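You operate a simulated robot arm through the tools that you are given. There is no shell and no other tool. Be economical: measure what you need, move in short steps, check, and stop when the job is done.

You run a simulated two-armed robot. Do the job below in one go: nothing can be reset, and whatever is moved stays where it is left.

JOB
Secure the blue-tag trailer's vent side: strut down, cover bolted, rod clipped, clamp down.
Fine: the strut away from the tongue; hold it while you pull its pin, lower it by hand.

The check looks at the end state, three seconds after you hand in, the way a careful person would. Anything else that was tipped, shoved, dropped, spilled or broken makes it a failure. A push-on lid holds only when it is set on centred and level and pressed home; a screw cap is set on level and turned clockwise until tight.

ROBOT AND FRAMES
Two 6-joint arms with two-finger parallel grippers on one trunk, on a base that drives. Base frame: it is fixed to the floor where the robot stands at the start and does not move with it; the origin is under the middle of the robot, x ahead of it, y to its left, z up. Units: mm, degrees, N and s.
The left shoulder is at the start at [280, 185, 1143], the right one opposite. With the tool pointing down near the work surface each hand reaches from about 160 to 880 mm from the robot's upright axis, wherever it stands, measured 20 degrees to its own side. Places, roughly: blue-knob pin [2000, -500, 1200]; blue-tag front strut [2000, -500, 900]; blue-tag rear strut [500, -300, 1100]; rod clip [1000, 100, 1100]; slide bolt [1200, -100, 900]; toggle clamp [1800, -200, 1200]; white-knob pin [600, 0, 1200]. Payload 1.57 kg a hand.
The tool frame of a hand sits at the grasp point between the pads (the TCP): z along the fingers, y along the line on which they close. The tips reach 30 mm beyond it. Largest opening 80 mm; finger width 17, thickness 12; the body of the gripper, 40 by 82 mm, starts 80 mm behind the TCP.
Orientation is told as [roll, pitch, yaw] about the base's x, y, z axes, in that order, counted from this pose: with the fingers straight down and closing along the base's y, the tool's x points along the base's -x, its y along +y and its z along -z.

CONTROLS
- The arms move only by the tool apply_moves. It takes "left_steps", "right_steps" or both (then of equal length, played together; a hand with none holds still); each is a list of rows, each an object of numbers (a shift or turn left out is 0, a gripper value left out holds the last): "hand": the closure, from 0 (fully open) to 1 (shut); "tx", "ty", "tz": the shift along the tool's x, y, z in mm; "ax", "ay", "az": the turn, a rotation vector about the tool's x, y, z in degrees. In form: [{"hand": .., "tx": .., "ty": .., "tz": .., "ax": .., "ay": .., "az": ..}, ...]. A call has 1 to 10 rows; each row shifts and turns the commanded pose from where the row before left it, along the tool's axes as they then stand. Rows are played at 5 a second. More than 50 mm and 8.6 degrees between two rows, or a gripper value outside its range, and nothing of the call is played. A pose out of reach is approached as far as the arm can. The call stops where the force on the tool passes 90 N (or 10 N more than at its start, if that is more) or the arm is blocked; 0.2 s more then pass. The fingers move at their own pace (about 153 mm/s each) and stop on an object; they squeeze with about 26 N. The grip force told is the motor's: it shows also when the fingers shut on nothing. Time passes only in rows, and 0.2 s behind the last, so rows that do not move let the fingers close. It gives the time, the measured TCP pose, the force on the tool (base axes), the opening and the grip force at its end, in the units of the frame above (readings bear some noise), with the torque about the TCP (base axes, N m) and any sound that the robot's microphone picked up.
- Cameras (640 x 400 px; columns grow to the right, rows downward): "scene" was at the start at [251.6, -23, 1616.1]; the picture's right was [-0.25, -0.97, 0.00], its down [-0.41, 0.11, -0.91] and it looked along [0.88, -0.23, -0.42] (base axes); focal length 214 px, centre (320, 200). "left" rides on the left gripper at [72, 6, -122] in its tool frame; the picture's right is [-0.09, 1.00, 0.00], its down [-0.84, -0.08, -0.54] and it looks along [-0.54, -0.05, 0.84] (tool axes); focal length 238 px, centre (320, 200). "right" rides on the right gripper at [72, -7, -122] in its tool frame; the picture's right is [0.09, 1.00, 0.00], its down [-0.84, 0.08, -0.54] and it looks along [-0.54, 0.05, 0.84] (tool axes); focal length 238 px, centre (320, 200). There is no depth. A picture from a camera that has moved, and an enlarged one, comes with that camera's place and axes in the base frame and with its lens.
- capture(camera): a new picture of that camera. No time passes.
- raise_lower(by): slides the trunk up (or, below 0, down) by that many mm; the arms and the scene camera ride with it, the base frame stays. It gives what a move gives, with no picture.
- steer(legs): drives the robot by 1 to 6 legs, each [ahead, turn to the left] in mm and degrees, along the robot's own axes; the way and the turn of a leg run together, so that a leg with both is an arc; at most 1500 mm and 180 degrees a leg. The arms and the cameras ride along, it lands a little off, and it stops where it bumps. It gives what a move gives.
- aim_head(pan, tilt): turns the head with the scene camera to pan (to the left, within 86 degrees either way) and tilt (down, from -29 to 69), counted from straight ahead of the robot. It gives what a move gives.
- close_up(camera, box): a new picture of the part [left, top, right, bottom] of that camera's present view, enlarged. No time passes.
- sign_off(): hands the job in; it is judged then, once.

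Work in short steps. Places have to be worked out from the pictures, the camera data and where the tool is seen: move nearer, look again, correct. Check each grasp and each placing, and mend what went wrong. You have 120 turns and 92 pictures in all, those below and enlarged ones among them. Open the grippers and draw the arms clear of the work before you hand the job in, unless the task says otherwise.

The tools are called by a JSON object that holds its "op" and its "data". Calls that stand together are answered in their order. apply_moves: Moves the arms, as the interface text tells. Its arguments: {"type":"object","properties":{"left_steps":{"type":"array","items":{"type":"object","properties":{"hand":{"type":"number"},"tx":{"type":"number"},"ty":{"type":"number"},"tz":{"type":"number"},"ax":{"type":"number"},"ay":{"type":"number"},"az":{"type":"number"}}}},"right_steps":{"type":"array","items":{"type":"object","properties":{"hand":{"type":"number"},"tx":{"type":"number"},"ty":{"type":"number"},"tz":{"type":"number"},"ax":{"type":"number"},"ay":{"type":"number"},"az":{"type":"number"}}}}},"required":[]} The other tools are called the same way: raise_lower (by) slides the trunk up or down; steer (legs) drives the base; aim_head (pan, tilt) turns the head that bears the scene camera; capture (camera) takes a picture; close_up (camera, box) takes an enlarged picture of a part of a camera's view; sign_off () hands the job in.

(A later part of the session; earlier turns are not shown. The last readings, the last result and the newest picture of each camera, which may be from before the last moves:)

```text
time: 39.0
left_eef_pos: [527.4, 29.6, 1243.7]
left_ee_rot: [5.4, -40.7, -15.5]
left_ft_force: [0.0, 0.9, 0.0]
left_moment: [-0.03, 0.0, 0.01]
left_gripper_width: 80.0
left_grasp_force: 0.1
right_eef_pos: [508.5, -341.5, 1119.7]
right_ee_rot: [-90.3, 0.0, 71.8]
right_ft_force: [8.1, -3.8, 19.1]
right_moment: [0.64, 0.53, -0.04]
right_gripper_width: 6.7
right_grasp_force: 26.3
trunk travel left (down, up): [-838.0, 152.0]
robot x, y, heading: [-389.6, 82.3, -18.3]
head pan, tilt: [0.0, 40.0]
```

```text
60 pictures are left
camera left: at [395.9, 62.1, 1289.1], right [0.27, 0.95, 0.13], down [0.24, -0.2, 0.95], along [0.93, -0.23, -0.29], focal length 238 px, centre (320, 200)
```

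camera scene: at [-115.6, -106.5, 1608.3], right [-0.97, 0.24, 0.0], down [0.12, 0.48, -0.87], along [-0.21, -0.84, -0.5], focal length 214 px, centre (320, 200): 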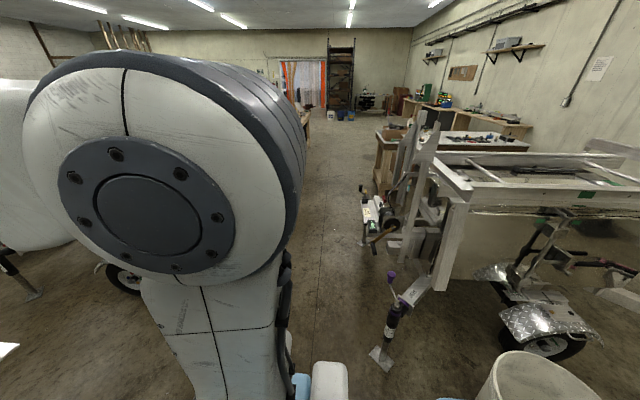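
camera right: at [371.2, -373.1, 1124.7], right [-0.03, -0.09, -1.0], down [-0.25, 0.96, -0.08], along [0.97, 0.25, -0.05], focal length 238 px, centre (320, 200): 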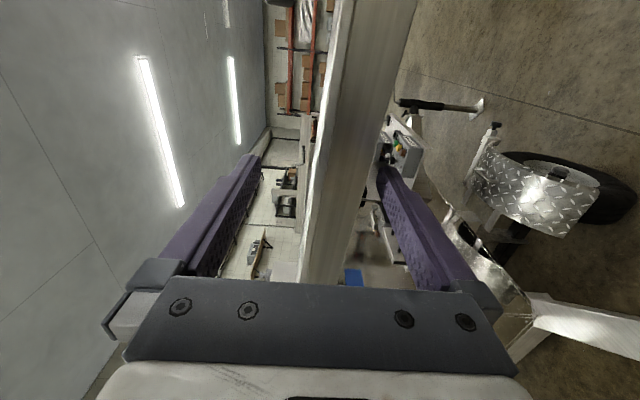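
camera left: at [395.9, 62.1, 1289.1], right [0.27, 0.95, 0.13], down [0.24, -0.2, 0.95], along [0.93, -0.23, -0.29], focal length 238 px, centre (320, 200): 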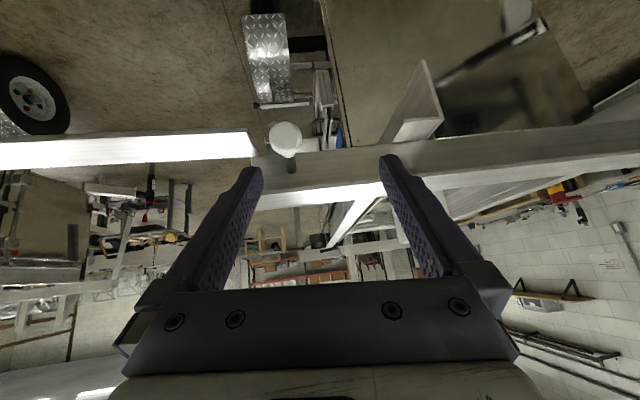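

Knob seen right where expected. I centre laterally, narrow the opening a little, and slide in over the knob.

{"op": "apply_moves", "data": {"left_steps": [{"ty": -31, "tx": 8, "hand": 0.3}, {"tz": 25}, {"tz": 25}, {"tz": 25}, {}]}}

{"op": "close_up", "data": {"camera": "left", "box": [200, 60, 440, 290]}}

{"op": "close_up", "data": {"camera": "scene", "box": [200, 120, 360, 220]}}

```text
time: 40.2
left_eef_pos: [564.7, -4.0, 1178.6]
left_ee_rot: [5.5, -40.7, -15.5]
left_ft_force: [0.3, 0.8, 0.1]
left_moment: [-0.01, -0.01, 0.03]
left_gripper_width: 55.6
left_grasp_force: 0.0
right_eef_pos: [509.8, -342.5, 1118.8]
right_ee_rot: [-90.4, 0.0, 71.9]
right_ft_force: [6.7, -2.5, 19.2]
right_moment: [0.63, 0.51, 0.14]
right_gripper_width: 6.8
right_grasp_force: 26.6
trunk travel left (down, up): [-838.0, 152.0]
robot x, y, heading: [-387.6, 80.4, -18.5]
head pan, tilt: [0.0, 40.0]
```

```text
1.74 times, centred on (320, 175) of left
camera zoom: at [433.5, 27.3, 1224.9], right [0.27, 0.95, 0.13], down [0.24, -0.2, 0.95], along [0.93, -0.23, -0.29], focal length 414 px, centre (320, 244)
```

zoom: 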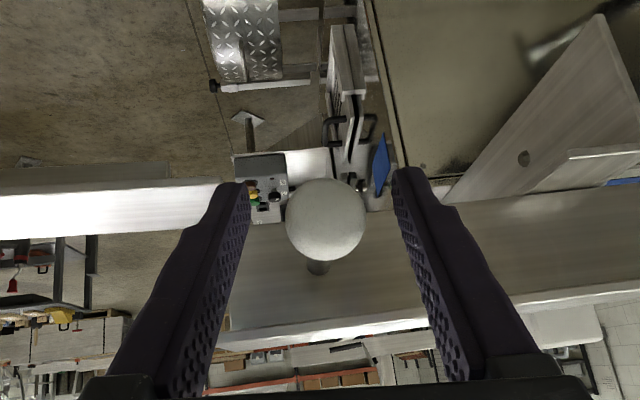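

```text
4.00 times, centred on (280, 170) of scene
camera zoom: at [-158.0, 2.3, 1593.1], right [-0.31, -0.95, 0.0], down [-0.61, 0.2, -0.77], along [0.73, -0.24, -0.64], focal length 858 px, centre (480, 320)
```

zoom: 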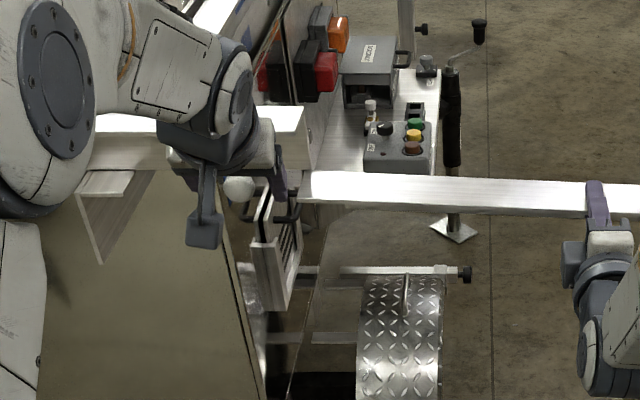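

Knob sits between the pads at the TCP. Close the left hand on it.

{"op": "apply_moves", "data": {"left_steps": [{"hand": 1}, {"hand": 1}, {"hand": 1}]}}

```text
time: 41.0
left_eef_pos: [564.7, -2.6, 1178.4]
left_ee_rot: [5.4, -40.6, -15.4]
left_ft_force: [3.4, 9.6, 0.9]
left_moment: [0.04, -0.18, 0.15]
left_gripper_width: 26.5
left_grasp_force: 37.7
right_eef_pos: [509.3, -343.2, 1120.9]
right_ee_rot: [-90.2, 0.1, 71.7]
right_ft_force: [4.6, -8.0, 19.1]
right_moment: [0.64, 0.44, 0.66]
right_gripper_width: 6.6
right_grasp_force: 26.5
trunk travel left (down, up): [-838.0, 152.0]
robot x, y, heading: [-393.1, 72.6, -18.4]
head pan, tilt: [0.0, 40.0]
```

Gripped (26 mm knob). The right hand is pushing the strut down ~19 N, so I first lift it 4 mm to unload the pin.

{"op": "apply_moves", "data": {"right_steps": [{"ty": -2}, {"ty": -2}, {}]}}

```text
time: 41.8
left_eef_pos: [564.3, -3.0, 1177.9]
left_ee_rot: [5.6, -40.7, -15.4]
left_ft_force: [3.2, 18.1, 4.9]
left_moment: [0.15, 0.02, 0.23]
left_gripper_width: 26.5
left_grasp_force: 37.1
right_eef_pos: [509.3, -343.8, 1121.0]
right_ee_rot: [-89.9, 0.0, 71.7]
right_ft_force: [0.5, -14.5, 3.3]
right_moment: [0.22, -0.74, 0.17]
right_gripper_width: 6.7
right_grasp_force: 26.0
trunk travel left (down, up): [-838.0, 152.0]
robot x, y, heading: [-391.4, 76.3, -18.3]
head pan, tilt: [0.0, 40.0]
```

Unloaded. One more mm of lift, then pull the pin straight back along −heading.

{"op": "apply_moves", "data": {"left_steps": [{}, {"tz": -6.4, "tx": 7.55, "ty": 1.1}, {"tz": -6.4, "tx": 7.55, "ty": 1.1}, {"tz": -6.4, "tx": 7.55, "ty": 1.1}, {}], "right_steps": [{"ty": -1}, {}, {}, {}, {}]}}

{"op": "close_up", "data": {"camera": "left", "box": [200, 60, 440, 290]}}

```text
time: 43.0
left_eef_pos: [536.4, 7.5, 1178.5]
left_ee_rot: [5.4, -40.6, -15.4]
left_ft_force: [9.6, 21.7, 2.1]
left_moment: [0.09, -0.15, 0.24]
left_gripper_width: 26.6
left_grasp_force: 37.6
right_eef_pos: [509.4, -342.9, 1121.2]
right_ee_rot: [-89.9, 0.1, 71.6]
right_ft_force: [-15.1, -15.7, -2.8]
right_moment: [0.37, -0.2, -0.12]
right_gripper_width: 6.7
right_grasp_force: 26.0
trunk travel left (down, up): [-838.0, 152.0]
robot x, y, heading: [-394.2, 77.6, -18.4]
head pan, tilt: [0.0, 40.0]
```

```text
1.74 times, centred on (320, 175) of left
camera zoom: at [405.1, 37.8, 1225.2], right [0.27, 0.95, 0.13], down [0.24, -0.2, 0.95], along [0.93, -0.22, -0.29], focal length 414 px, centre (320, 244)
```

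zoom: 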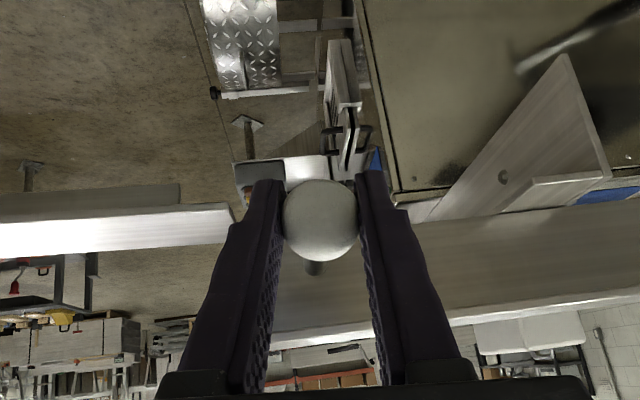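

The pin slid back 30 mm with little resistance. I pull further.

{"op": "apply_moves", "data": {"left_steps": [{"tz": -6.4, "tx": 7.55, "ty": 1.1}, {"tz": -6.4, "tx": 7.55, "ty": 1.1}, {"tz": -6.4, "tx": 7.55, "ty": 1.1}, {"tz": -6.4, "tx": 7.55, "ty": 1.1}, {}]}}

{"op": "close_up", "data": {"camera": "left", "box": [200, 60, 440, 290]}}

{"op": "close_up", "data": {"camera": "scene", "box": [200, 120, 360, 220]}}

```text
time: 44.2
left_eef_pos: [498.9, 17.0, 1178.1]
left_ee_rot: [5.5, -40.6, -15.5]
left_ft_force: [0.5, 0.4, -0.2]
left_moment: [0.03, 0.01, 0.0]
left_gripper_width: 0.0
left_grasp_force: 21.2
right_eef_pos: [511.5, -341.3, 1122.6]
right_ee_rot: [-90.1, 0.0, 72.0]
right_ft_force: [15.0, -6.2, -2.0]
right_moment: [0.47, -0.01, 0.48]
right_gripper_width: 6.6
right_grasp_force: 26.1
trunk travel left (down, up): [-838.0, 152.0]
robot x, y, heading: [-394.7, 78.3, -18.5]
head pan, tilt: [0.0, 40.0]
```

```text
1.74 times, centred on (320, 175) of left
camera zoom: at [368.0, 48.7, 1225.3], right [0.27, 0.95, 0.13], down [0.24, -0.2, 0.95], along [0.93, -0.23, -0.29], focal length 414 px, centre (320, 244)
```

zoom: 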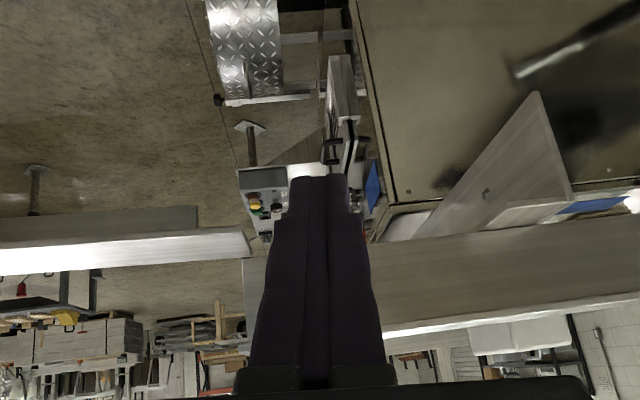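

```text
4.00 times, centred on (280, 170) of scene
camera zoom: at [-156.3, 1.6, 1592.7], right [-0.31, -0.95, 0.0], down [-0.61, 0.2, -0.77], along [0.73, -0.24, -0.64], focal length 858 px, centre (480, 320)
```

zoom: 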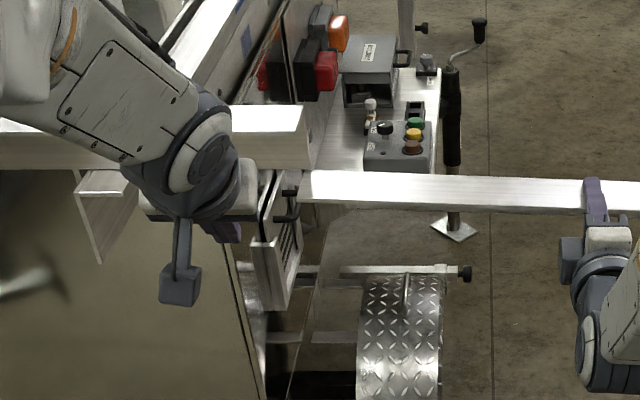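

The fingers slipped off the knob at the end of the pull. I back off to see where the knob is now.

{"op": "apply_moves", "data": {"left_steps": [{"tz": -30}, {"tz": -30, "hand": 0.3}, {"tx": -20}]}}

{"op": "close_up", "data": {"camera": "left", "box": [200, 60, 440, 290]}}

```text
time: 45.0
left_eef_pos: [473.5, 18.3, 1236.8]
left_ee_rot: [5.6, -40.6, -15.6]
left_ft_force: [0.0, -0.2, -0.1]
left_moment: [-0.02, -0.01, 0.0]
left_gripper_width: 56.1
left_grasp_force: 0.1
right_eef_pos: [511.3, -339.6, 1122.1]
right_ee_rot: [-90.0, -0.1, 71.8]
right_ft_force: [14.6, -2.7, -1.8]
right_moment: [0.44, -0.18, 0.08]
right_gripper_width: 6.5
right_grasp_force: 26.1
trunk travel left (down, up): [-838.0, 152.0]
robot x, y, heading: [-393.1, 77.1, -18.0]
head pan, tilt: [0.0, 40.0]
```

```text
1.74 times, centred on (320, 175) of left
camera zoom: at [342.5, 50.1, 1283.4], right [0.27, 0.95, 0.13], down [0.24, -0.2, 0.95], along [0.93, -0.23, -0.29], focal length 414 px, centre (320, 244)
```

zoom: 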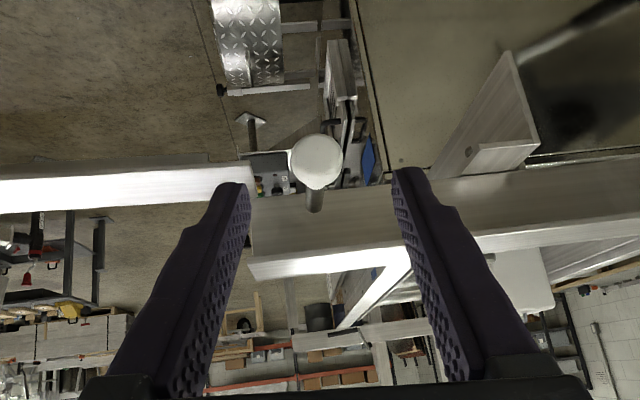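

The knob is now ~40 mm out (at (528, 8)) and stays there – it hit its stop. I try lowering the strut by 8° along its hinge arc (radius ≈298 mm) and watch forces.

{"op": "apply_moves", "data": {"right_steps": [{"tx": -0.2, "ty": 10.4, "az": 2}, {"tx": -0.2, "ty": 10.4, "az": 2}, {"tx": -0.2, "ty": 10.4, "az": 2}, {"tx": -0.2, "ty": 10.4, "az": 2}, {}]}}

{"op": "close_up", "data": {"camera": "left", "box": [160, 60, 440, 290]}}

```text
time: 46.2
left_eef_pos: [472.6, 19.2, 1236.4]
left_ee_rot: [5.4, -40.7, -15.3]
left_ft_force: [0.5, -0.1, 0.0]
left_moment: [0.0, -0.01, -0.03]
left_gripper_width: 55.9
left_grasp_force: 0.1
right_eef_pos: [513.2, -336.3, 1081.1]
right_ee_rot: [-90.0, -8.0, 72.0]
right_ft_force: [5.7, 13.8, 0.1]
right_moment: [0.4, -0.19, 0.24]
right_gripper_width: 6.7
right_grasp_force: 26.3
trunk travel left (down, up): [-838.0, 152.0]
robot x, y, heading: [-390.8, 75.5, -18.3]
head pan, tilt: [0.0, 40.0]
```

```text
1.74 times, centred on (300, 175) of left
camera zoom: at [342.1, 51.3, 1283.6], right [0.27, 0.95, 0.13], down [0.24, -0.2, 0.95], along [0.93, -0.23, -0.29], focal length 414 px, centre (355, 244)
```

zoom: 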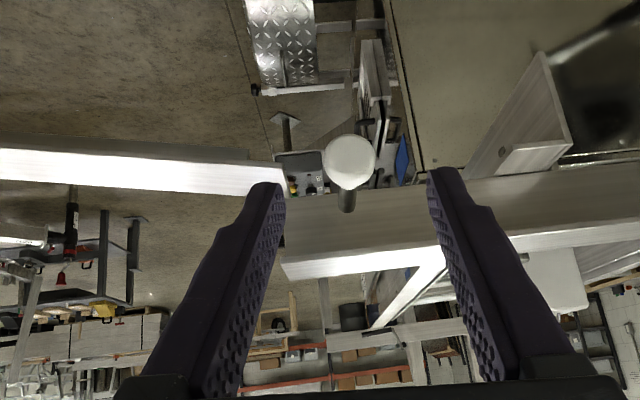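

Strut is free and rotating. I continue 20° more with a slight inward correction.

{"op": "apply_moves", "data": {"right_steps": [{"tx": -1.7, "ty": 20.8, "az": 4}, {"tx": -0.9, "ty": 20.8, "az": 4}, {"tx": -0.8, "ty": 20.8, "az": 4}, {"tx": -0.8, "ty": 20.8, "az": 4}, {"tx": -0.8, "ty": 20.8, "az": 4}, {}]}}

```text
time: 47.6
left_eef_pos: [473.1, 21.0, 1237.2]
left_ee_rot: [5.4, -40.7, -15.4]
left_ft_force: [0.4, -0.2, 0.5]
left_moment: [0.02, -0.03, 0.0]
left_gripper_width: 56.0
left_grasp_force: 0.1
right_eef_pos: [522.0, -303.5, 983.7]
right_ee_rot: [-90.4, -28.0, 72.1]
right_ft_force: [8.6, 15.0, 9.0]
right_moment: [0.41, -0.12, 0.35]
right_gripper_width: 6.9
right_grasp_force: 26.7
trunk travel left (down, up): [-838.0, 152.0]
robot x, y, heading: [-391.4, 77.7, -18.2]
head pan, tilt: [0.0, 40.0]
```

Forces point inward along the radius (~19 N), so I correct by ~4 mm and continue 24°.

{"op": "apply_moves", "data": {"right_steps": [{"tx": -4.7, "ty": 20.5, "az": 4}, {"tx": -1, "ty": 20.5, "az": 4}, {"tx": -0.9, "ty": 20.5, "az": 4}, {"tx": -0.9, "ty": 20.5, "az": 4}, {"tx": -0.9, "ty": 20.5, "az": 4}, {"tx": -0.9, "ty": 20.5, "az": 4}, {}]}}

{"op": "capture", "data": {"camera": "scene"}}

```text
time: 49.2
left_eef_pos: [473.9, 18.6, 1236.4]
left_ee_rot: [5.5, -40.5, -15.6]
left_ft_force: [-0.9, -0.2, -0.7]
left_moment: [-0.01, -0.02, -0.01]
left_gripper_width: 56.0
left_grasp_force: 0.1
right_eef_pos: [547.9, -226.5, 893.9]
right_ee_rot: [-90.0, -52.1, 71.6]
right_ft_force: [19.8, -4.2, 3.3]
right_moment: [0.62, 0.37, 0.97]
right_gripper_width: 7.0
right_grasp_force: 26.3
right hand out of reach, approached as far as the arm can: row 6
trunk travel left (down, up): [-838.0, 152.0]
robot x, y, heading: [-390.6, 79.8, -18.3]
head pan, tilt: [0.0, 40.0]
```

```text
52 pictures are left
camera scene: at [-156.2, 2.1, 1592.7], right [-0.31, -0.95, 0.0], down [-0.61, 0.2, -0.77], along [0.73, -0.24, -0.64], focal length 214 px, centre (320, 200)
```

scene: 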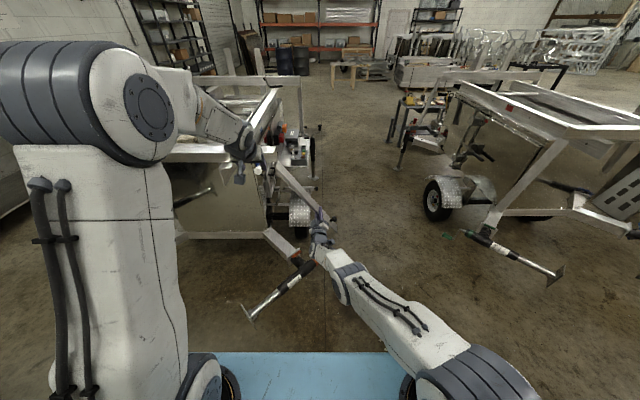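

About 54° lowered; hinge is at the rail end (R≈293, z≈1132). The right arm reaches its limit, but turning my base a few degrees left swings the hand inward. I withdraw the left hand, then loosen the right grip slightly so the strut stays cradled between the fingers.

{"op": "apply_moves", "data": {"left_steps": [{"tz": -30}, {"tz": -30}, {"tz": -30}, {}, {}], "right_steps": [{}, {}, {}, {"hand": 0.82}, {"hand": 0.82}]}}

{"op": "steer", "data": {"legs": [[0, 2]]}}

{"op": "close_up", "data": {"camera": "scene", "box": [240, 140, 360, 280]}}

```text
time: 50.4
left_eef_pos: [415.5, 27.9, 1304.3]
left_ee_rot: [5.6, -40.8, -15.5]
left_ft_force: [0.4, 0.1, -0.1]
left_moment: [-0.03, -0.03, -0.03]
left_gripper_width: 56.0
left_grasp_force: 0.0
right_eef_pos: [545.2, -225.4, 892.7]
right_ee_rot: [-89.9, -51.9, 71.8]
right_ft_force: [1.0, 0.9, -1.9]
right_moment: [0.03, -0.01, -0.01]
right_gripper_width: 15.9
right_grasp_force: 1.1
trunk travel left (down, up): [-838.0, 152.0]
robot x, y, heading: [-393.4, 77.8, -18.2]
head pan, tilt: [0.0, 40.0]
```

```text
time: 51.1
left_eef_pos: [415.4, 57.1, 1305.6]
left_ee_rot: [5.5, -40.7, -13.4]
left_ft_force: [-0.1, -0.5, 0.3]
left_moment: [0.0, 0.02, 0.0]
left_gripper_width: 56.1
left_grasp_force: 0.1
right_eef_pos: [555.7, -191.0, 895.1]
right_ee_rot: [-90.0, -52.0, 73.9]
right_ft_force: [1.4, 2.5, -0.6]
right_moment: [0.01, -0.01, -0.03]
right_gripper_width: 15.6
right_grasp_force: 0.3
trunk travel left (down, up): [-838.0, 152.0]
robot x, y, heading: [-389.8, 79.6, -16.2]
head pan, tilt: [0.0, 40.0]
```

```text
2.86 times, centred on (300, 210) of scene
camera zoom: at [-154.7, 10.7, 1592.9], right [-0.28, -0.96, 0.0], down [-0.62, 0.18, -0.77], along [0.74, -0.21, -0.64], focal length 613 px, centre (377, 171)
```

zoom: 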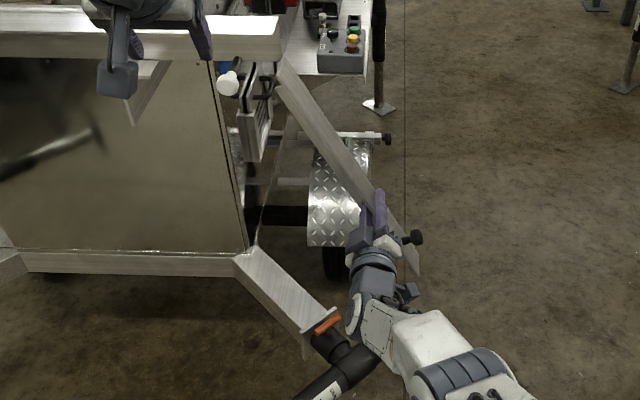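

The strut follows freely with negligible load. Now I roll the hand 8° to match, retracting slightly.

{"op": "apply_moves", "data": {"right_steps": [{"az": 4, "tz": -3}, {"az": 4, "tz": -2}, {}]}}

{"op": "steer", "data": {"legs": [[0, 2]]}}

{"op": "apply_moves", "data": {"right_steps": [{"az": 4}, {"az": 4, "tz": 2}, {}]}}

```text
time: 51.9
left_eef_pos: [417.3, 57.4, 1304.9]
left_ee_rot: [5.6, -40.8, -13.5]
left_ft_force: [-0.7, -0.3, -0.2]
left_moment: [-0.03, -0.01, 0.01]
left_gripper_width: 56.1
left_grasp_force: 0.1
right_eef_pos: [551.8, -188.2, 896.2]
right_ee_rot: [-90.1, -60.0, 73.9]
right_ft_force: [0.0, 1.2, -0.6]
right_moment: [0.01, -0.01, -0.03]
right_gripper_width: 16.1
right_grasp_force: 0.6
trunk travel left (down, up): [-838.0, 152.0]
robot x, y, heading: [-392.8, 83.4, -16.3]
head pan, tilt: [0.0, 40.0]
```

```text
time: 52.7
left_eef_pos: [417.5, 85.1, 1304.5]
left_ee_rot: [5.4, -40.7, -11.3]
left_ft_force: [0.2, -0.2, 0.0]
left_moment: [-0.01, 0.01, -0.01]
left_gripper_width: 56.0
left_grasp_force: 0.2
right_eef_pos: [560.8, -154.8, 896.4]
right_ee_rot: [-90.3, -60.0, 76.0]
right_ft_force: [0.8, 1.4, -0.2]
right_moment: [0.02, -0.01, 0.01]
right_gripper_width: 15.5
right_grasp_force: 1.0
trunk travel left (down, up): [-838.0, 152.0]
robot x, y, heading: [-392.6, 81.8, -14.3]
head pan, tilt: [0.0, 40.0]
```

```text
time: 53.5
left_eef_pos: [417.3, 85.9, 1305.6]
left_ee_rot: [5.5, -40.6, -11.3]
left_ft_force: [-0.3, -0.3, -1.1]
left_moment: [0.04, 0.02, -0.01]
left_gripper_width: 55.9
left_grasp_force: 0.1
right_eef_pos: [562.2, -156.6, 896.2]
right_ee_rot: [-90.3, -68.0, 76.1]
right_ft_force: [-1.6, 2.4, -0.7]
right_moment: [0.01, 0.05, -0.01]
right_gripper_width: 16.0
right_grasp_force: 0.5
trunk travel left (down, up): [-838.0, 152.0]
robot x, y, heading: [-391.4, 82.2, -14.4]
head pan, tilt: [0.0, 40.0]
```

Tracking well (~67°). A look, then continue.

{"op": "close_up", "data": {"camera": "right", "box": [160, 40, 480, 290]}}

{"op": "steer", "data": {"legs": [[0, 2]]}}

{"op": "apply_moves", "data": {"right_steps": [{"az": 4, "ax": -1}, {"az": 4}, {}]}}

{"op": "close_up", "data": {"camera": "scene", "box": [240, 140, 360, 280]}}

```text
1.60 times, centred on (320, 165) of right
camera zoom: at [436.8, -157.7, 831.9], right [0.22, 0.86, -0.46], down [-0.43, 0.51, 0.75], along [0.87, 0.04, 0.48], focal length 381 px, centre (320, 256)
```

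zoom: 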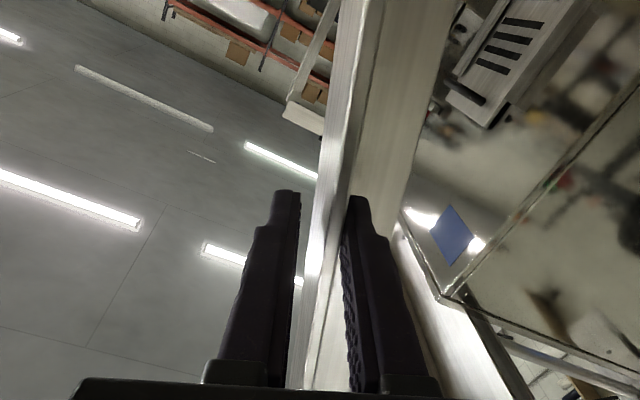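

```text
time: 54.3
left_eef_pos: [416.2, 113.2, 1305.7]
left_ee_rot: [5.4, -40.6, -9.4]
left_ft_force: [-0.1, -0.2, -0.8]
left_moment: [0.01, 0.01, 0.0]
left_gripper_width: 55.9
left_grasp_force: 0.0
right_eef_pos: [570.2, -123.6, 894.9]
right_ee_rot: [-90.3, -68.1, 78.1]
right_ft_force: [0.7, 0.4, -0.5]
right_moment: [0.02, 0.03, 0.03]
right_gripper_width: 15.2
right_grasp_force: 0.8
trunk travel left (down, up): [-838.0, 152.0]
robot x, y, heading: [-394.4, 83.2, -12.3]
head pan, tilt: [0.0, 40.0]
```

```text
time: 55.1
left_eef_pos: [417.3, 112.6, 1305.0]
left_ee_rot: [5.5, -40.7, -9.4]
left_ft_force: [0.5, 1.1, -0.4]
left_moment: [0.02, 0.01, 0.02]
left_gripper_width: 55.9
left_grasp_force: 0.0
right_eef_pos: [570.2, -123.8, 896.2]
right_ee_rot: [-89.1, -76.0, 77.8]
right_ft_force: [-1.1, 0.4, -1.4]
right_moment: [0.02, 0.01, 0.04]
right_gripper_width: 15.3
right_grasp_force: 0.8
trunk travel left (down, up): [-838.0, 152.0]
robot x, y, heading: [-393.6, 81.3, -12.3]
head pan, tilt: [0.0, 40.0]
```

```text
2.86 times, centred on (300, 210) of scene
camera zoom: at [-150.4, 27.5, 1592.9], right [-0.21, -0.98, 0.0], down [-0.63, 0.14, -0.77], along [0.75, -0.16, -0.64], focal length 613 px, centre (377, 171)
```

zoom: 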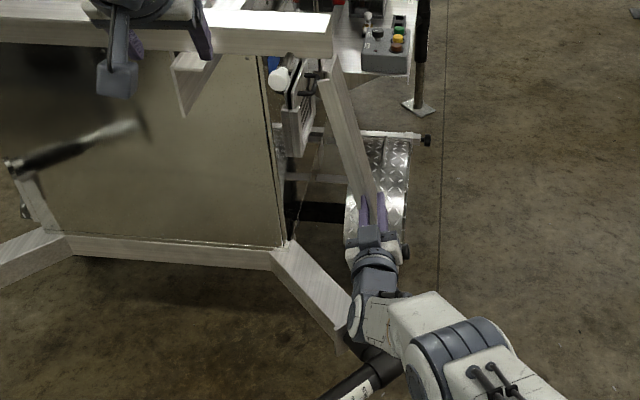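

Going fine. Two more 2° base turns with roll.

{"op": "steer", "data": {"legs": [[0, 2]]}}

{"op": "apply_moves", "data": {"right_steps": [{"az": 4}, {"az": 4}, {}]}}

{"op": "steer", "data": {"legs": [[0, 1.5]]}}

{"op": "apply_moves", "data": {"right_steps": [{"az": 3}, {"az": 3}, {}]}}

{"op": "close_up", "data": {"camera": "scene", "box": [240, 140, 360, 280]}}

{"op": "close_up", "data": {"camera": "right", "box": [160, 40, 480, 290]}}

```text
time: 55.9
left_eef_pos: [414.4, 142.7, 1306.4]
left_ee_rot: [5.5, -40.8, -7.4]
left_ft_force: [-0.2, 0.8, -0.9]
left_moment: [0.01, 0.0, 0.0]
left_gripper_width: 55.9
left_grasp_force: 0.0
right_eef_pos: [577.1, -88.2, 896.4]
right_ee_rot: [-89.1, -75.9, 79.8]
right_ft_force: [-0.2, 1.3, -0.7]
right_moment: [-0.02, 0.02, -0.02]
right_gripper_width: 14.9
right_grasp_force: 0.0
trunk travel left (down, up): [-838.0, 152.0]
robot x, y, heading: [-390.9, 79.6, -10.4]
head pan, tilt: [0.0, 40.0]
```

```text
time: 56.7
left_eef_pos: [413.9, 142.8, 1305.0]
left_ee_rot: [5.5, -40.6, -7.3]
left_ft_force: [-0.5, -0.3, 0.5]
left_moment: [0.04, 0.01, 0.03]
left_gripper_width: 55.9
left_grasp_force: 0.1
right_eef_pos: [577.3, -88.9, 895.3]
right_ee_rot: [-87.7, -84.1, 78.5]
right_ft_force: [-0.3, 0.1, -0.6]
right_moment: [0.03, -0.03, -0.02]
right_gripper_width: 14.5
right_grasp_force: 0.3
trunk travel left (down, up): [-838.0, 152.0]
robot x, y, heading: [-392.9, 80.6, -10.3]
head pan, tilt: [0.0, 40.0]
```

```text
time: 57.4
left_eef_pos: [413.2, 163.3, 1304.6]
left_ee_rot: [5.5, -40.7, -5.8]
left_ft_force: [-1.0, 0.4, -0.3]
left_moment: [-0.01, 0.01, 0.02]
left_gripper_width: 56.0
left_grasp_force: 0.0
right_eef_pos: [580.0, -65.2, 894.5]
right_ee_rot: [-87.5, -84.1, 79.7]
right_ft_force: [-2.7, -6.3, -1.3]
right_moment: [0.04, -0.11, -0.2]
right_gripper_width: 20.7
right_grasp_force: 3.9
trunk travel left (down, up): [-838.0, 152.0]
robot x, y, heading: [-391.0, 77.8, -8.7]
head pan, tilt: [0.0, 40.0]
```

```text
time: 58.2
left_eef_pos: [413.1, 161.9, 1305.3]
left_ee_rot: [5.5, -40.7, -5.9]
left_ft_force: [-0.1, 0.5, 0.0]
left_moment: [0.01, 0.01, -0.01]
left_gripper_width: 56.0
left_grasp_force: 0.0
right_eef_pos: [581.9, -66.2, 895.8]
right_ee_rot: [22.2, -89.8, -30.0]
right_ft_force: [1.0, -3.4, 2.1]
right_moment: [-0.01, -0.04, -0.11]
right_gripper_width: 18.0
right_grasp_force: 1.9
trunk travel left (down, up): [-838.0, 152.0]
robot x, y, heading: [-391.0, 76.3, -8.9]
head pan, tilt: [0.0, 40.0]
```

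```text
2.86 times, centred on (300, 210) of scene
camera zoom: at [-147.8, 42.0, 1592.9], right [-0.15, -0.99, 0.0], down [-0.64, 0.1, -0.77], along [0.76, -0.12, -0.64], focal length 613 px, centre (377, 171)
```

zoom: 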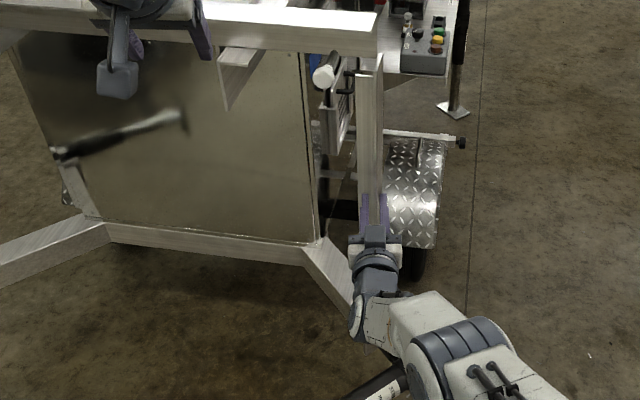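

```text
1.60 times, centred on (320, 165) of right
camera zoom: at [459.2, -55.2, 824.7], right [0.14, 0.99, -0.09], down [-0.52, 0.15, 0.84], along [0.84, -0.07, 0.54], focal length 381 px, centre (320, 256)
```

zoom: 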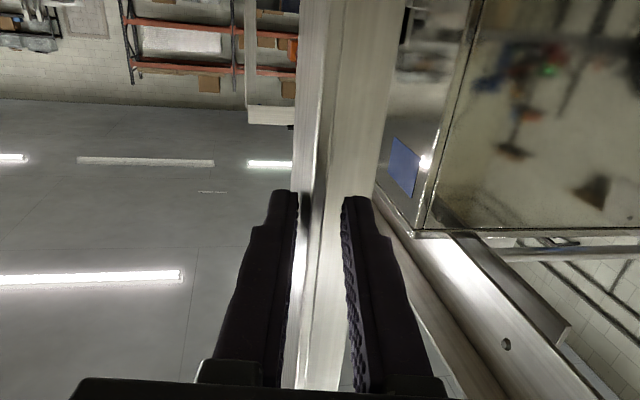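

The strut hangs vertically and resists further motion: it's down. I open the right hand a bit and withdraw straight back.

{"op": "apply_moves", "data": {"right_steps": [{"hand": 0.4}, {"hand": 0.4}, {"tz": -30}, {"tz": -30}, {"tz": -30}, {"tz": -20}]}}

{"op": "close_up", "data": {"camera": "scene", "box": [240, 120, 400, 280]}}

```text
time: 59.6
left_eef_pos: [412.8, 163.4, 1305.3]
left_ee_rot: [5.4, -40.7, -5.9]
left_ft_force: [0.4, -0.3, -0.3]
left_moment: [-0.04, 0.0, 0.02]
left_gripper_width: 56.0
left_grasp_force: 0.0
right_eef_pos: [470.8, -50.2, 896.7]
right_ee_rot: [12.7, -89.7, -20.6]
right_ft_force: [0.3, 1.2, 0.2]
right_moment: [-0.02, 0.0, 0.0]
right_gripper_width: 47.9
right_grasp_force: 0.0
trunk travel left (down, up): [-838.0, 152.0]
robot x, y, heading: [-394.0, 81.8, -8.7]
head pan, tilt: [0.0, 40.0]
```

```text
2.50 times, centred on (320, 200) of scene
camera zoom: at [-147.7, 42.3, 1592.9], right [-0.15, -0.99, 0.0], down [-0.64, 0.1, -0.77], along [0.76, -0.12, -0.64], focal length 536 px, centre (320, 200)
```

zoom: 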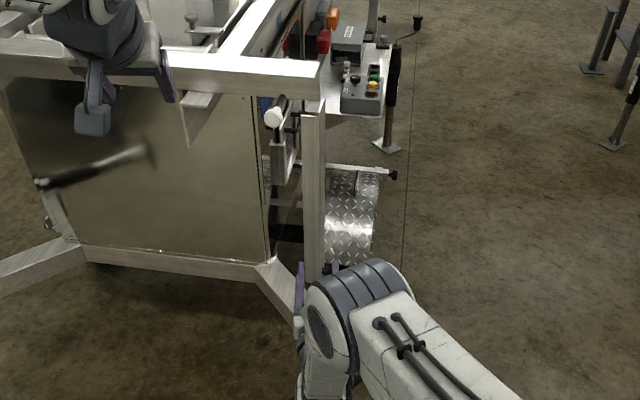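

The strut hangs plumb. Next I raise both hands to travel pose (up high, fingers down) before driving round to the vent side.

{"op": "apply_moves", "data": {"right_steps": [{"tx": -45, "hand": 0}, {"tx": -45}, {"tx": -45}, {"tx": -45}, {"tx": -45}, {"tx": -45}, {"tx": -45}, {"tx": -45}, {"tx": -45}, {"tx": -40}], "left_steps": [{"tz": -40, "hand": 0}, {"tz": -40}, {"tz": -40}, {"tz": -40}, {"ay": 8.6}, {"ay": 8.6}, {"ay": 8.6}, {"ay": 8.6}, {"ay": 6.3}, {}]}}

{"op": "apply_moves", "data": {"right_steps": [{"ay": 8.6}, {"ay": 8.6}, {"ay": 8.6}, {"ay": 8.6}, {"ay": 8.6}, {"ay": 8.6}, {"ay": 8.6}, {"ay": 8.6}, {"ay": 8.6}, {"ay": 8.6}]}}

```text
time: 61.8
left_eef_pos: [307.4, 159.0, 1425.2]
left_ee_rot: [4.1, 0.0, -2.3]
left_ft_force: [0.0, -0.7, -0.6]
left_moment: [0.0, -0.02, 0.0]
left_gripper_width: 79.9
left_grasp_force: 0.1
right_eef_pos: [473.4, -50.4, 1340.0]
right_ee_rot: [-2.4, -89.7, -5.2]
right_ft_force: [-0.4, 0.3, -0.1]
right_moment: [0.0, 0.01, -0.01]
right_gripper_width: 80.1
right_grasp_force: 0.0
trunk travel left (down, up): [-838.0, 152.0]
robot x, y, heading: [-391.2, 75.9, -8.6]
head pan, tilt: [0.0, 40.0]
```

```text
time: 64.0
left_eef_pos: [307.9, 158.9, 1425.5]
left_ee_rot: [4.1, -0.1, -2.2]
left_ft_force: [-0.4, 0.1, -0.6]
left_moment: [0.0, 0.0, 0.01]
left_gripper_width: 80.2
left_grasp_force: 0.0
right_eef_pos: [438.0, -9.8, 1318.9]
right_ee_rot: [-8.8, -18.0, -8.7]
right_ft_force: [0.6, -0.7, 0.0]
right_moment: [0.01, -0.01, -0.01]
right_gripper_width: 80.1
right_grasp_force: 0.1
right hand out of reach, approached as far as the arm can: row 7, 8, 9, 10
trunk travel left (down, up): [-838.0, 152.0]
robot x, y, heading: [-390.6, 79.6, -8.9]
head pan, tilt: [0.0, 40.0]
```

Bring both hands to the tucked home poses.

{"op": "apply_moves", "data": {"right_steps": [{"tx": 21, "ty": -30, "tz": -26, "ay": 1.8}, {"tx": 21, "ty": -30, "tz": -26, "ay": 1.8}, {"tx": 21, "ty": -30, "tz": -26, "ay": 1.8}, {"tx": 21, "ty": -30, "tz": -26, "ay": 1.8}, {"tx": 21, "ty": -30, "tz": -26, "ay": 1.8}, {"tx": 21, "ty": -30, "tz": -26, "ay": 1.8}, {"tx": 21, "ty": -30, "tz": -26, "ay": 1.8}, {"tx": 21, "ty": -30, "tz": -26, "ay": 1.8}, {"tx": 21, "ty": -30, "tz": -26, "ay": 1.8}, {"tx": 21, "ty": -30, "tz": -26, "ay": 1.8}], "left_steps": [{"tx": 12, "ty": 6, "tz": -7}, {"tx": 12, "ty": 6, "tz": -7}, {"tx": 12, "ty": 6, "tz": -7}, {"tx": 12, "ty": 6, "tz": -7}, {"tx": 12, "ty": 6, "tz": -7}, {"tx": 12, "ty": 6, "tz": -7}, {"tx": 12, "ty": 6, "tz": -7}, {"tx": 12, "ty": 6, "tz": -7}, {"tx": 12, "ty": 6, "tz": -7}, {"tx": 12, "ty": 6, "tz": -7}]}}

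{"op": "aim_head", "data": {"pan": -35, "tilt": 45}}

{"op": "capture", "data": {"camera": "scene"}}

```text
time: 66.2
left_eef_pos: [191.0, 218.2, 1500.1]
left_ee_rot: [4.2, 0.0, -2.3]
left_ft_force: [0.2, -0.6, -0.4]
left_moment: [-0.02, 0.02, -0.03]
left_gripper_width: 80.1
left_grasp_force: 0.0
right_eef_pos: [137.3, -190.2, 1511.3]
right_ee_rot: [-14.3, -3.0, -11.5]
right_ft_force: [0.5, 0.2, 0.2]
right_moment: [0.0, 0.03, 0.01]
right_gripper_width: 79.9
right_grasp_force: 0.0
right hand out of reach, approached as far as the arm can: row 2, 3, 4, 6, 7, 8, 9, 10
trunk travel left (down, up): [-838.0, 152.0]
robot x, y, heading: [-392.8, 78.4, -8.6]
head pan, tilt: [0.0, 40.0]
```

```text
time: 67.2
left_eef_pos: [191.7, 219.5, 1499.9]
left_ee_rot: [4.1, -0.2, -2.4]
left_ft_force: [0.9, 0.6, -0.2]
left_moment: [-0.01, -0.01, 0.01]
left_gripper_width: 80.0
left_grasp_force: 0.0
right_eef_pos: [138.6, -189.3, 1511.6]
right_ee_rot: [-14.4, -3.0, -11.5]
right_ft_force: [-0.4, 0.6, 0.3]
right_moment: [-0.01, 0.04, 0.02]
right_gripper_width: 80.0
right_grasp_force: 0.0
trunk travel left (down, up): [-838.0, 152.0]
robot x, y, heading: [-394.5, 77.9, -8.8]
head pan, tilt: [-35.0, 45.0]
```

```text
45 pictures are left
camera scene: at [-173.0, -1.0, 1585.7], right [-0.69, -0.72, 0.0], down [-0.51, 0.49, -0.71], along [0.51, -0.49, -0.71], focal length 214 px, centre (320, 200)
```

scene: 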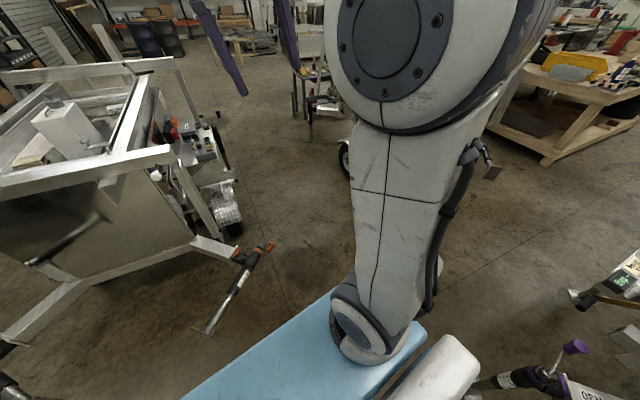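

Path to the aisle looks clear. I turn right, drive out past the jack, and turn parallel to the trailer.

{"op": "steer", "data": {"legs": [[0, -42], [1000, 0], [0, 33]]}}

{"op": "aim_head", "data": {"pan": 40, "tilt": 35}}

{"op": "capture", "data": {"camera": "scene"}}

```text
time: 76.0
left_eef_pos: [836.6, -647.6, 1501.7]
left_ee_rot: [4.1, 0.0, -11.4]
left_ft_force: [0.5, 0.3, -0.2]
left_moment: [0.01, 0.0, 0.0]
left_gripper_width: 80.3
left_grasp_force: 0.2
right_eef_pos: [719.4, -1041.5, 1511.1]
right_ee_rot: [-14.3, -3.0, -20.6]
right_ft_force: [0.6, -0.4, 0.3]
right_moment: [-0.04, 0.01, 0.01]
right_gripper_width: 79.8
right_grasp_force: 0.1
trunk travel left (down, up): [-838.0, 152.0]
robot x, y, heading: [236.1, -693.1, -17.5]
head pan, tilt: [-35.0, 45.0]
```

```text
time: 77.4
left_eef_pos: [836.6, -647.0, 1500.1]
left_ee_rot: [4.2, -0.1, -11.4]
left_ft_force: [0.1, 0.4, 0.6]
left_moment: [-0.02, 0.02, 0.04]
left_gripper_width: 80.0
left_grasp_force: 0.0
right_eef_pos: [719.8, -1041.8, 1510.7]
right_ee_rot: [-14.3, -3.0, -20.6]
right_ft_force: [0.9, -0.5, 0.7]
right_moment: [0.0, 0.03, 0.02]
right_gripper_width: 80.0
right_grasp_force: 0.1
trunk travel left (down, up): [-838.0, 152.0]
robot x, y, heading: [241.1, -694.0, -17.8]
head pan, tilt: [40.0, 35.0]
```

```text
44 pictures are left
camera scene: at [474.7, -707.4, 1600.5], right [0.38, -0.93, 0.0], down [-0.53, -0.22, -0.82], along [0.76, 0.31, -0.57], focal length 214 px, centre (320, 200)
```

scene: 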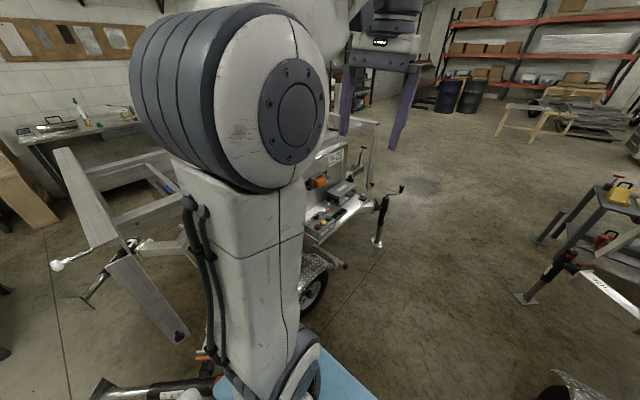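

Continue 650 mm up the aisle and turn to face the trailer's side.

{"op": "steer", "data": {"legs": [[650, 0], [0, 70]]}}

{"op": "aim_head", "data": {"pan": 0, "tilt": 40}}

{"op": "capture", "data": {"camera": "scene"}}

```text
time: 84.1
left_eef_pos: [1020.4, -313.3, 1500.1]
left_ee_rot: [4.2, -0.1, 58.4]
left_ft_force: [0.5, 0.6, -0.6]
left_moment: [-0.01, 0.02, -0.03]
left_gripper_width: 79.9
left_grasp_force: 0.1
right_eef_pos: [1352.4, -560.1, 1510.7]
right_ee_rot: [-14.2, -3.0, 49.2]
right_ft_force: [-0.3, -0.4, -0.9]
right_moment: [0.01, 0.0, 0.02]
right_gripper_width: 79.9
right_grasp_force: 0.0
trunk travel left (down, up): [-838.0, 152.0]
robot x, y, heading: [860.8, -894.1, 52.0]
head pan, tilt: [40.0, 35.0]
```

```text
time: 85.2
left_eef_pos: [1021.8, -313.1, 1500.3]
left_ee_rot: [4.1, 0.0, 58.4]
left_ft_force: [-0.3, -0.4, 0.1]
left_moment: [0.03, 0.02, -0.01]
left_gripper_width: 79.9
left_grasp_force: 0.0
right_eef_pos: [1352.8, -559.7, 1510.0]
right_ee_rot: [-14.3, -2.9, 49.2]
right_ft_force: [0.1, -0.8, -0.9]
right_moment: [0.01, 0.02, 0.04]
right_gripper_width: 80.3
right_grasp_force: 0.1
trunk travel left (down, up): [-838.0, 152.0]
robot x, y, heading: [858.1, -887.3, 52.1]
head pan, tilt: [0.0, 40.0]
```

```text
43 pictures are left
camera scene: at [1011.3, -697.1, 1592.9], right [0.79, -0.61, 0.0], down [-0.39, -0.51, -0.77], along [0.47, 0.61, -0.64], focal length 214 px, centre (320, 200)
```

scene: 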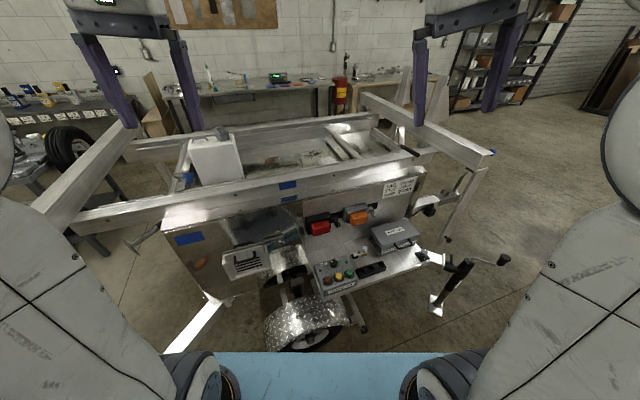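

Now I have a good view of the vent side. I zoom in for details.

{"op": "close_up", "data": {"camera": "scene", "box": [160, 190, 320, 300]}}

{"op": "close_up", "data": {"camera": "scene", "box": [320, 120, 500, 260]}}

{"op": "close_up", "data": {"camera": "scene", "box": [60, 100, 260, 230]}}

```text
3.64 times, centred on (240, 245) of scene
camera zoom: at [1011.3, -697.1, 1592.9], right [0.79, -0.61, 0.0], down [-0.39, -0.51, -0.77], along [0.47, 0.61, -0.64], focal length 780 px, centre (611, 36)
```

zoom: 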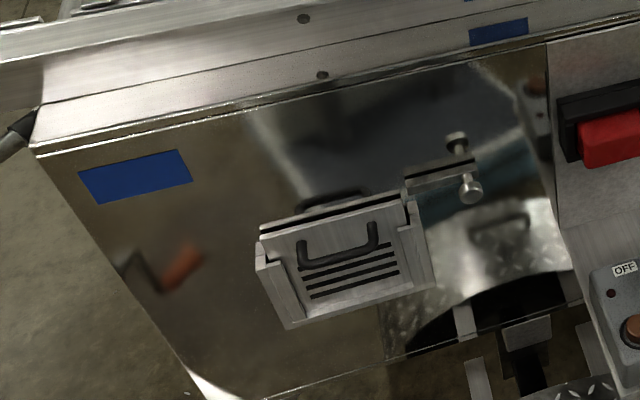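

```text
2.86 times, centred on (410, 190) of scene
camera zoom: at [1011.3, -697.1, 1592.9], right [0.79, -0.61, 0.0], down [-0.39, -0.51, -0.77], along [0.47, 0.61, -0.64], focal length 613 px, centre (63, 229)
```

zoom: 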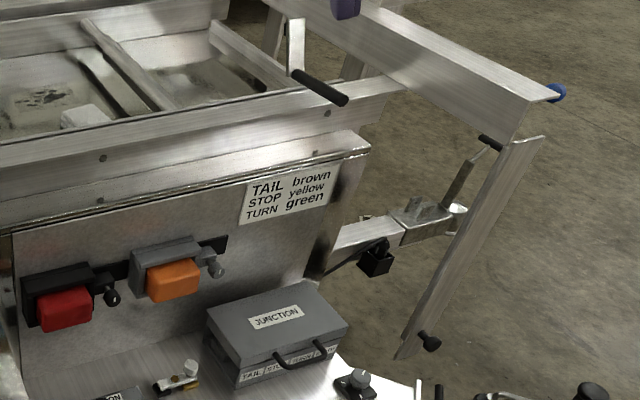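

```text
3.08 times, centred on (160, 165) of scene
camera zoom: at [1011.3, -697.1, 1592.9], right [0.79, -0.61, 0.0], down [-0.39, -0.51, -0.77], along [0.47, 0.61, -0.64], focal length 660 px, centre (812, 308)
```

zoom: 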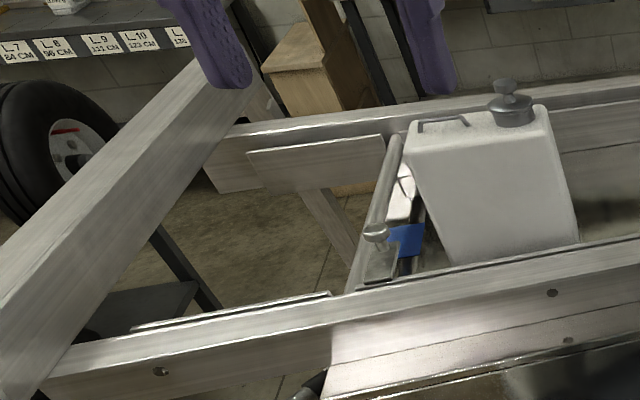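

Estimated: rod clip knob (1003,145,1158), bolt knob ≈(1230,−155,908), clamp ≈(1775,−291,1200). I check wrist views from here.

{"op": "close_up", "data": {"camera": "left", "box": [200, 40, 460, 290]}}

{"op": "capture", "data": {"camera": "right"}}

```text
1.60 times, centred on (330, 165) of left
camera zoom: at [985.7, -375.3, 1622.7], right [-0.8, 0.6, 0.07], down [0.54, 0.65, 0.54], along [0.27, 0.47, -0.84], focal length 381 px, centre (304, 256)
```

zoom: 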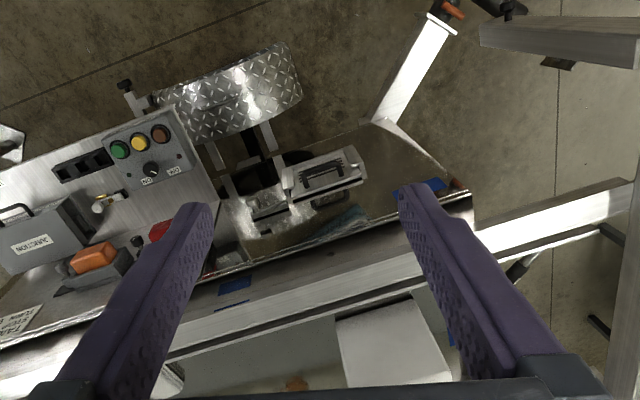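

```text
38 pictures are left
camera right: at [1284.0, -603.2, 1627.0], right [-0.78, 0.57, -0.25], down [0.37, 0.75, 0.55], along [0.5, 0.34, -0.8], focal length 238 px, centre (320, 200)
```

right: 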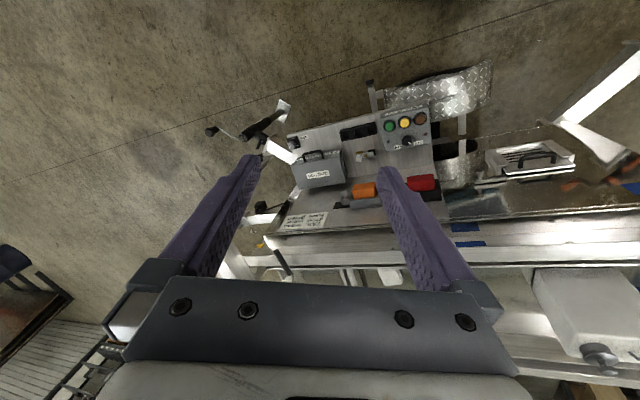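

I turn 20° left to face the panel squarely and advance 100 mm, then bring the left hand down in front of the vent for a close look.

{"op": "steer", "data": {"legs": [[0, 20], [100, 0]]}}

{"op": "apply_moves", "data": {"left_steps": [{"tx": 40}, {"tx": 40}, {"tx": 40}, {"tx": 40}, {"tx": 30, "ty": -30}, {"ty": -40, "tz": 30}, {"ty": -40, "tz": 30}, {"tz": 45}, {"tz": 45}, {"tz": 45}]}}

```text
time: 87.4
left_eef_pos: [844.5, -194.2, 1499.6]
left_ee_rot: [4.1, -0.1, 78.6]
left_ft_force: [0.1, -0.6, 0.3]
left_moment: [0.01, 0.0, 0.04]
left_gripper_width: 80.1
left_grasp_force: 0.1
right_eef_pos: [1239.6, -310.0, 1510.3]
right_ee_rot: [-14.3, -3.0, 69.2]
right_ft_force: [0.8, -0.5, -0.1]
right_moment: [-0.03, 0.0, 0.02]
right_gripper_width: 79.9
right_grasp_force: 0.1
trunk travel left (down, up): [-838.0, 152.0]
robot x, y, heading: [891.7, -789.6, 72.1]
head pan, tilt: [0.0, 40.0]
```

```text
time: 89.6
left_eef_pos: [932.2, -299.1, 1293.5]
left_ee_rot: [4.0, 0.0, 78.6]
left_ft_force: [0.1, 1.1, 0.3]
left_moment: [-0.05, -0.02, -0.05]
left_gripper_width: 80.0
left_grasp_force: 0.0
left hand out of reach, approached as far as the arm can: row 3, 4, 5, 6, 8, 9
right_eef_pos: [1240.9, -310.8, 1510.2]
right_ee_rot: [-14.3, -3.0, 69.3]
right_ft_force: [-0.1, -0.2, 0.2]
right_moment: [0.04, 0.01, 0.02]
right_gripper_width: 80.0
right_grasp_force: 0.1
trunk travel left (down, up): [-838.0, 152.0]
robot x, y, heading: [891.8, -795.4, 72.2]
head pan, tilt: [0.0, 40.0]
```

{"op": "apply_moves", "data": {"left_steps": [{"tz": 45, "ty": -20}, {"tz": 45, "ty": -20}, {"tz": 45, "ty": -20}, {"tz": 45, "ty": -20}, {"tz": 45}, {"ay": -8.6}, {"ay": -8.6}, {"ay": -8.6}, {"ay": -8.6}, {"ay": -8.6}]}}

{"op": "capture", "data": {"camera": "left"}}

```text
time: 91.8
left_eef_pos: [1064.8, -288.3, 1073.9]
left_ee_rot: [5.7, -43.0, 74.6]
left_ft_force: [0.1, -0.6, 0.7]
left_moment: [0.01, -0.01, 0.04]
left_gripper_width: 79.9
left_grasp_force: 0.0
left hand out of reach, approached as far as the arm can: row 6, 7, 8, 9, 10
right_eef_pos: [1239.7, -311.4, 1511.2]
right_ee_rot: [-14.4, -3.0, 69.3]
right_ft_force: [0.2, -0.6, 0.3]
right_moment: [0.01, -0.02, 0.03]
right_gripper_width: 79.9
right_grasp_force: 0.1
trunk travel left (down, up): [-838.0, 152.0]
robot x, y, heading: [891.3, -795.9, 72.3]
head pan, tilt: [0.0, 40.0]
```

```text
37 pictures are left
camera left: at [1033.6, -420.2, 1114.7], right [-0.96, 0.26, 0.14], down [0.19, 0.2, 0.96], along [0.22, 0.94, -0.25], focal length 238 px, centre (320, 200)
```

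left: 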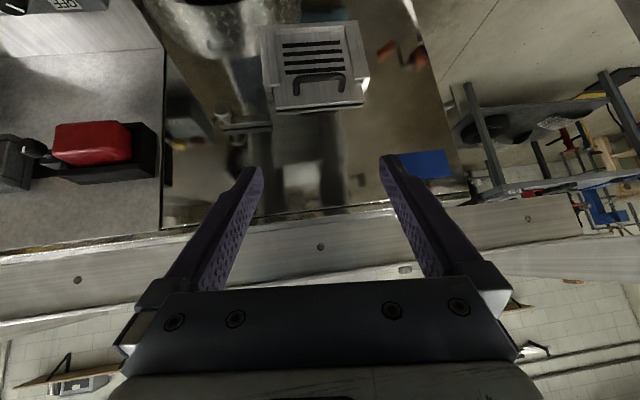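

{"op": "close_up", "data": {"camera": "left", "box": [180, 0, 400, 170]}}

```text
2.35 times, centred on (290, 85) of left
camera zoom: at [1033.6, -420.2, 1114.7], right [-0.96, 0.26, 0.14], down [0.19, 0.2, 0.96], along [0.22, 0.94, -0.25], focal length 561 px, centre (391, 471)
```

zoom: 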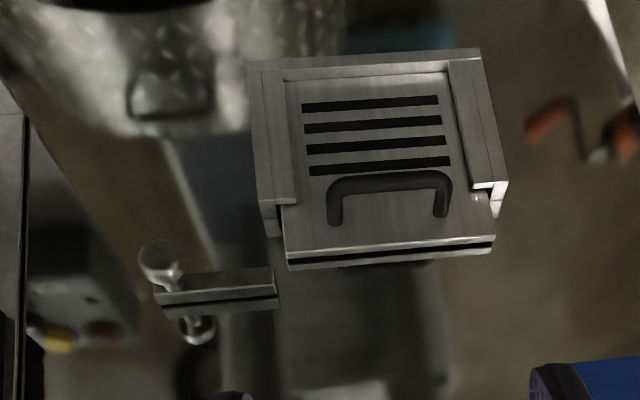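

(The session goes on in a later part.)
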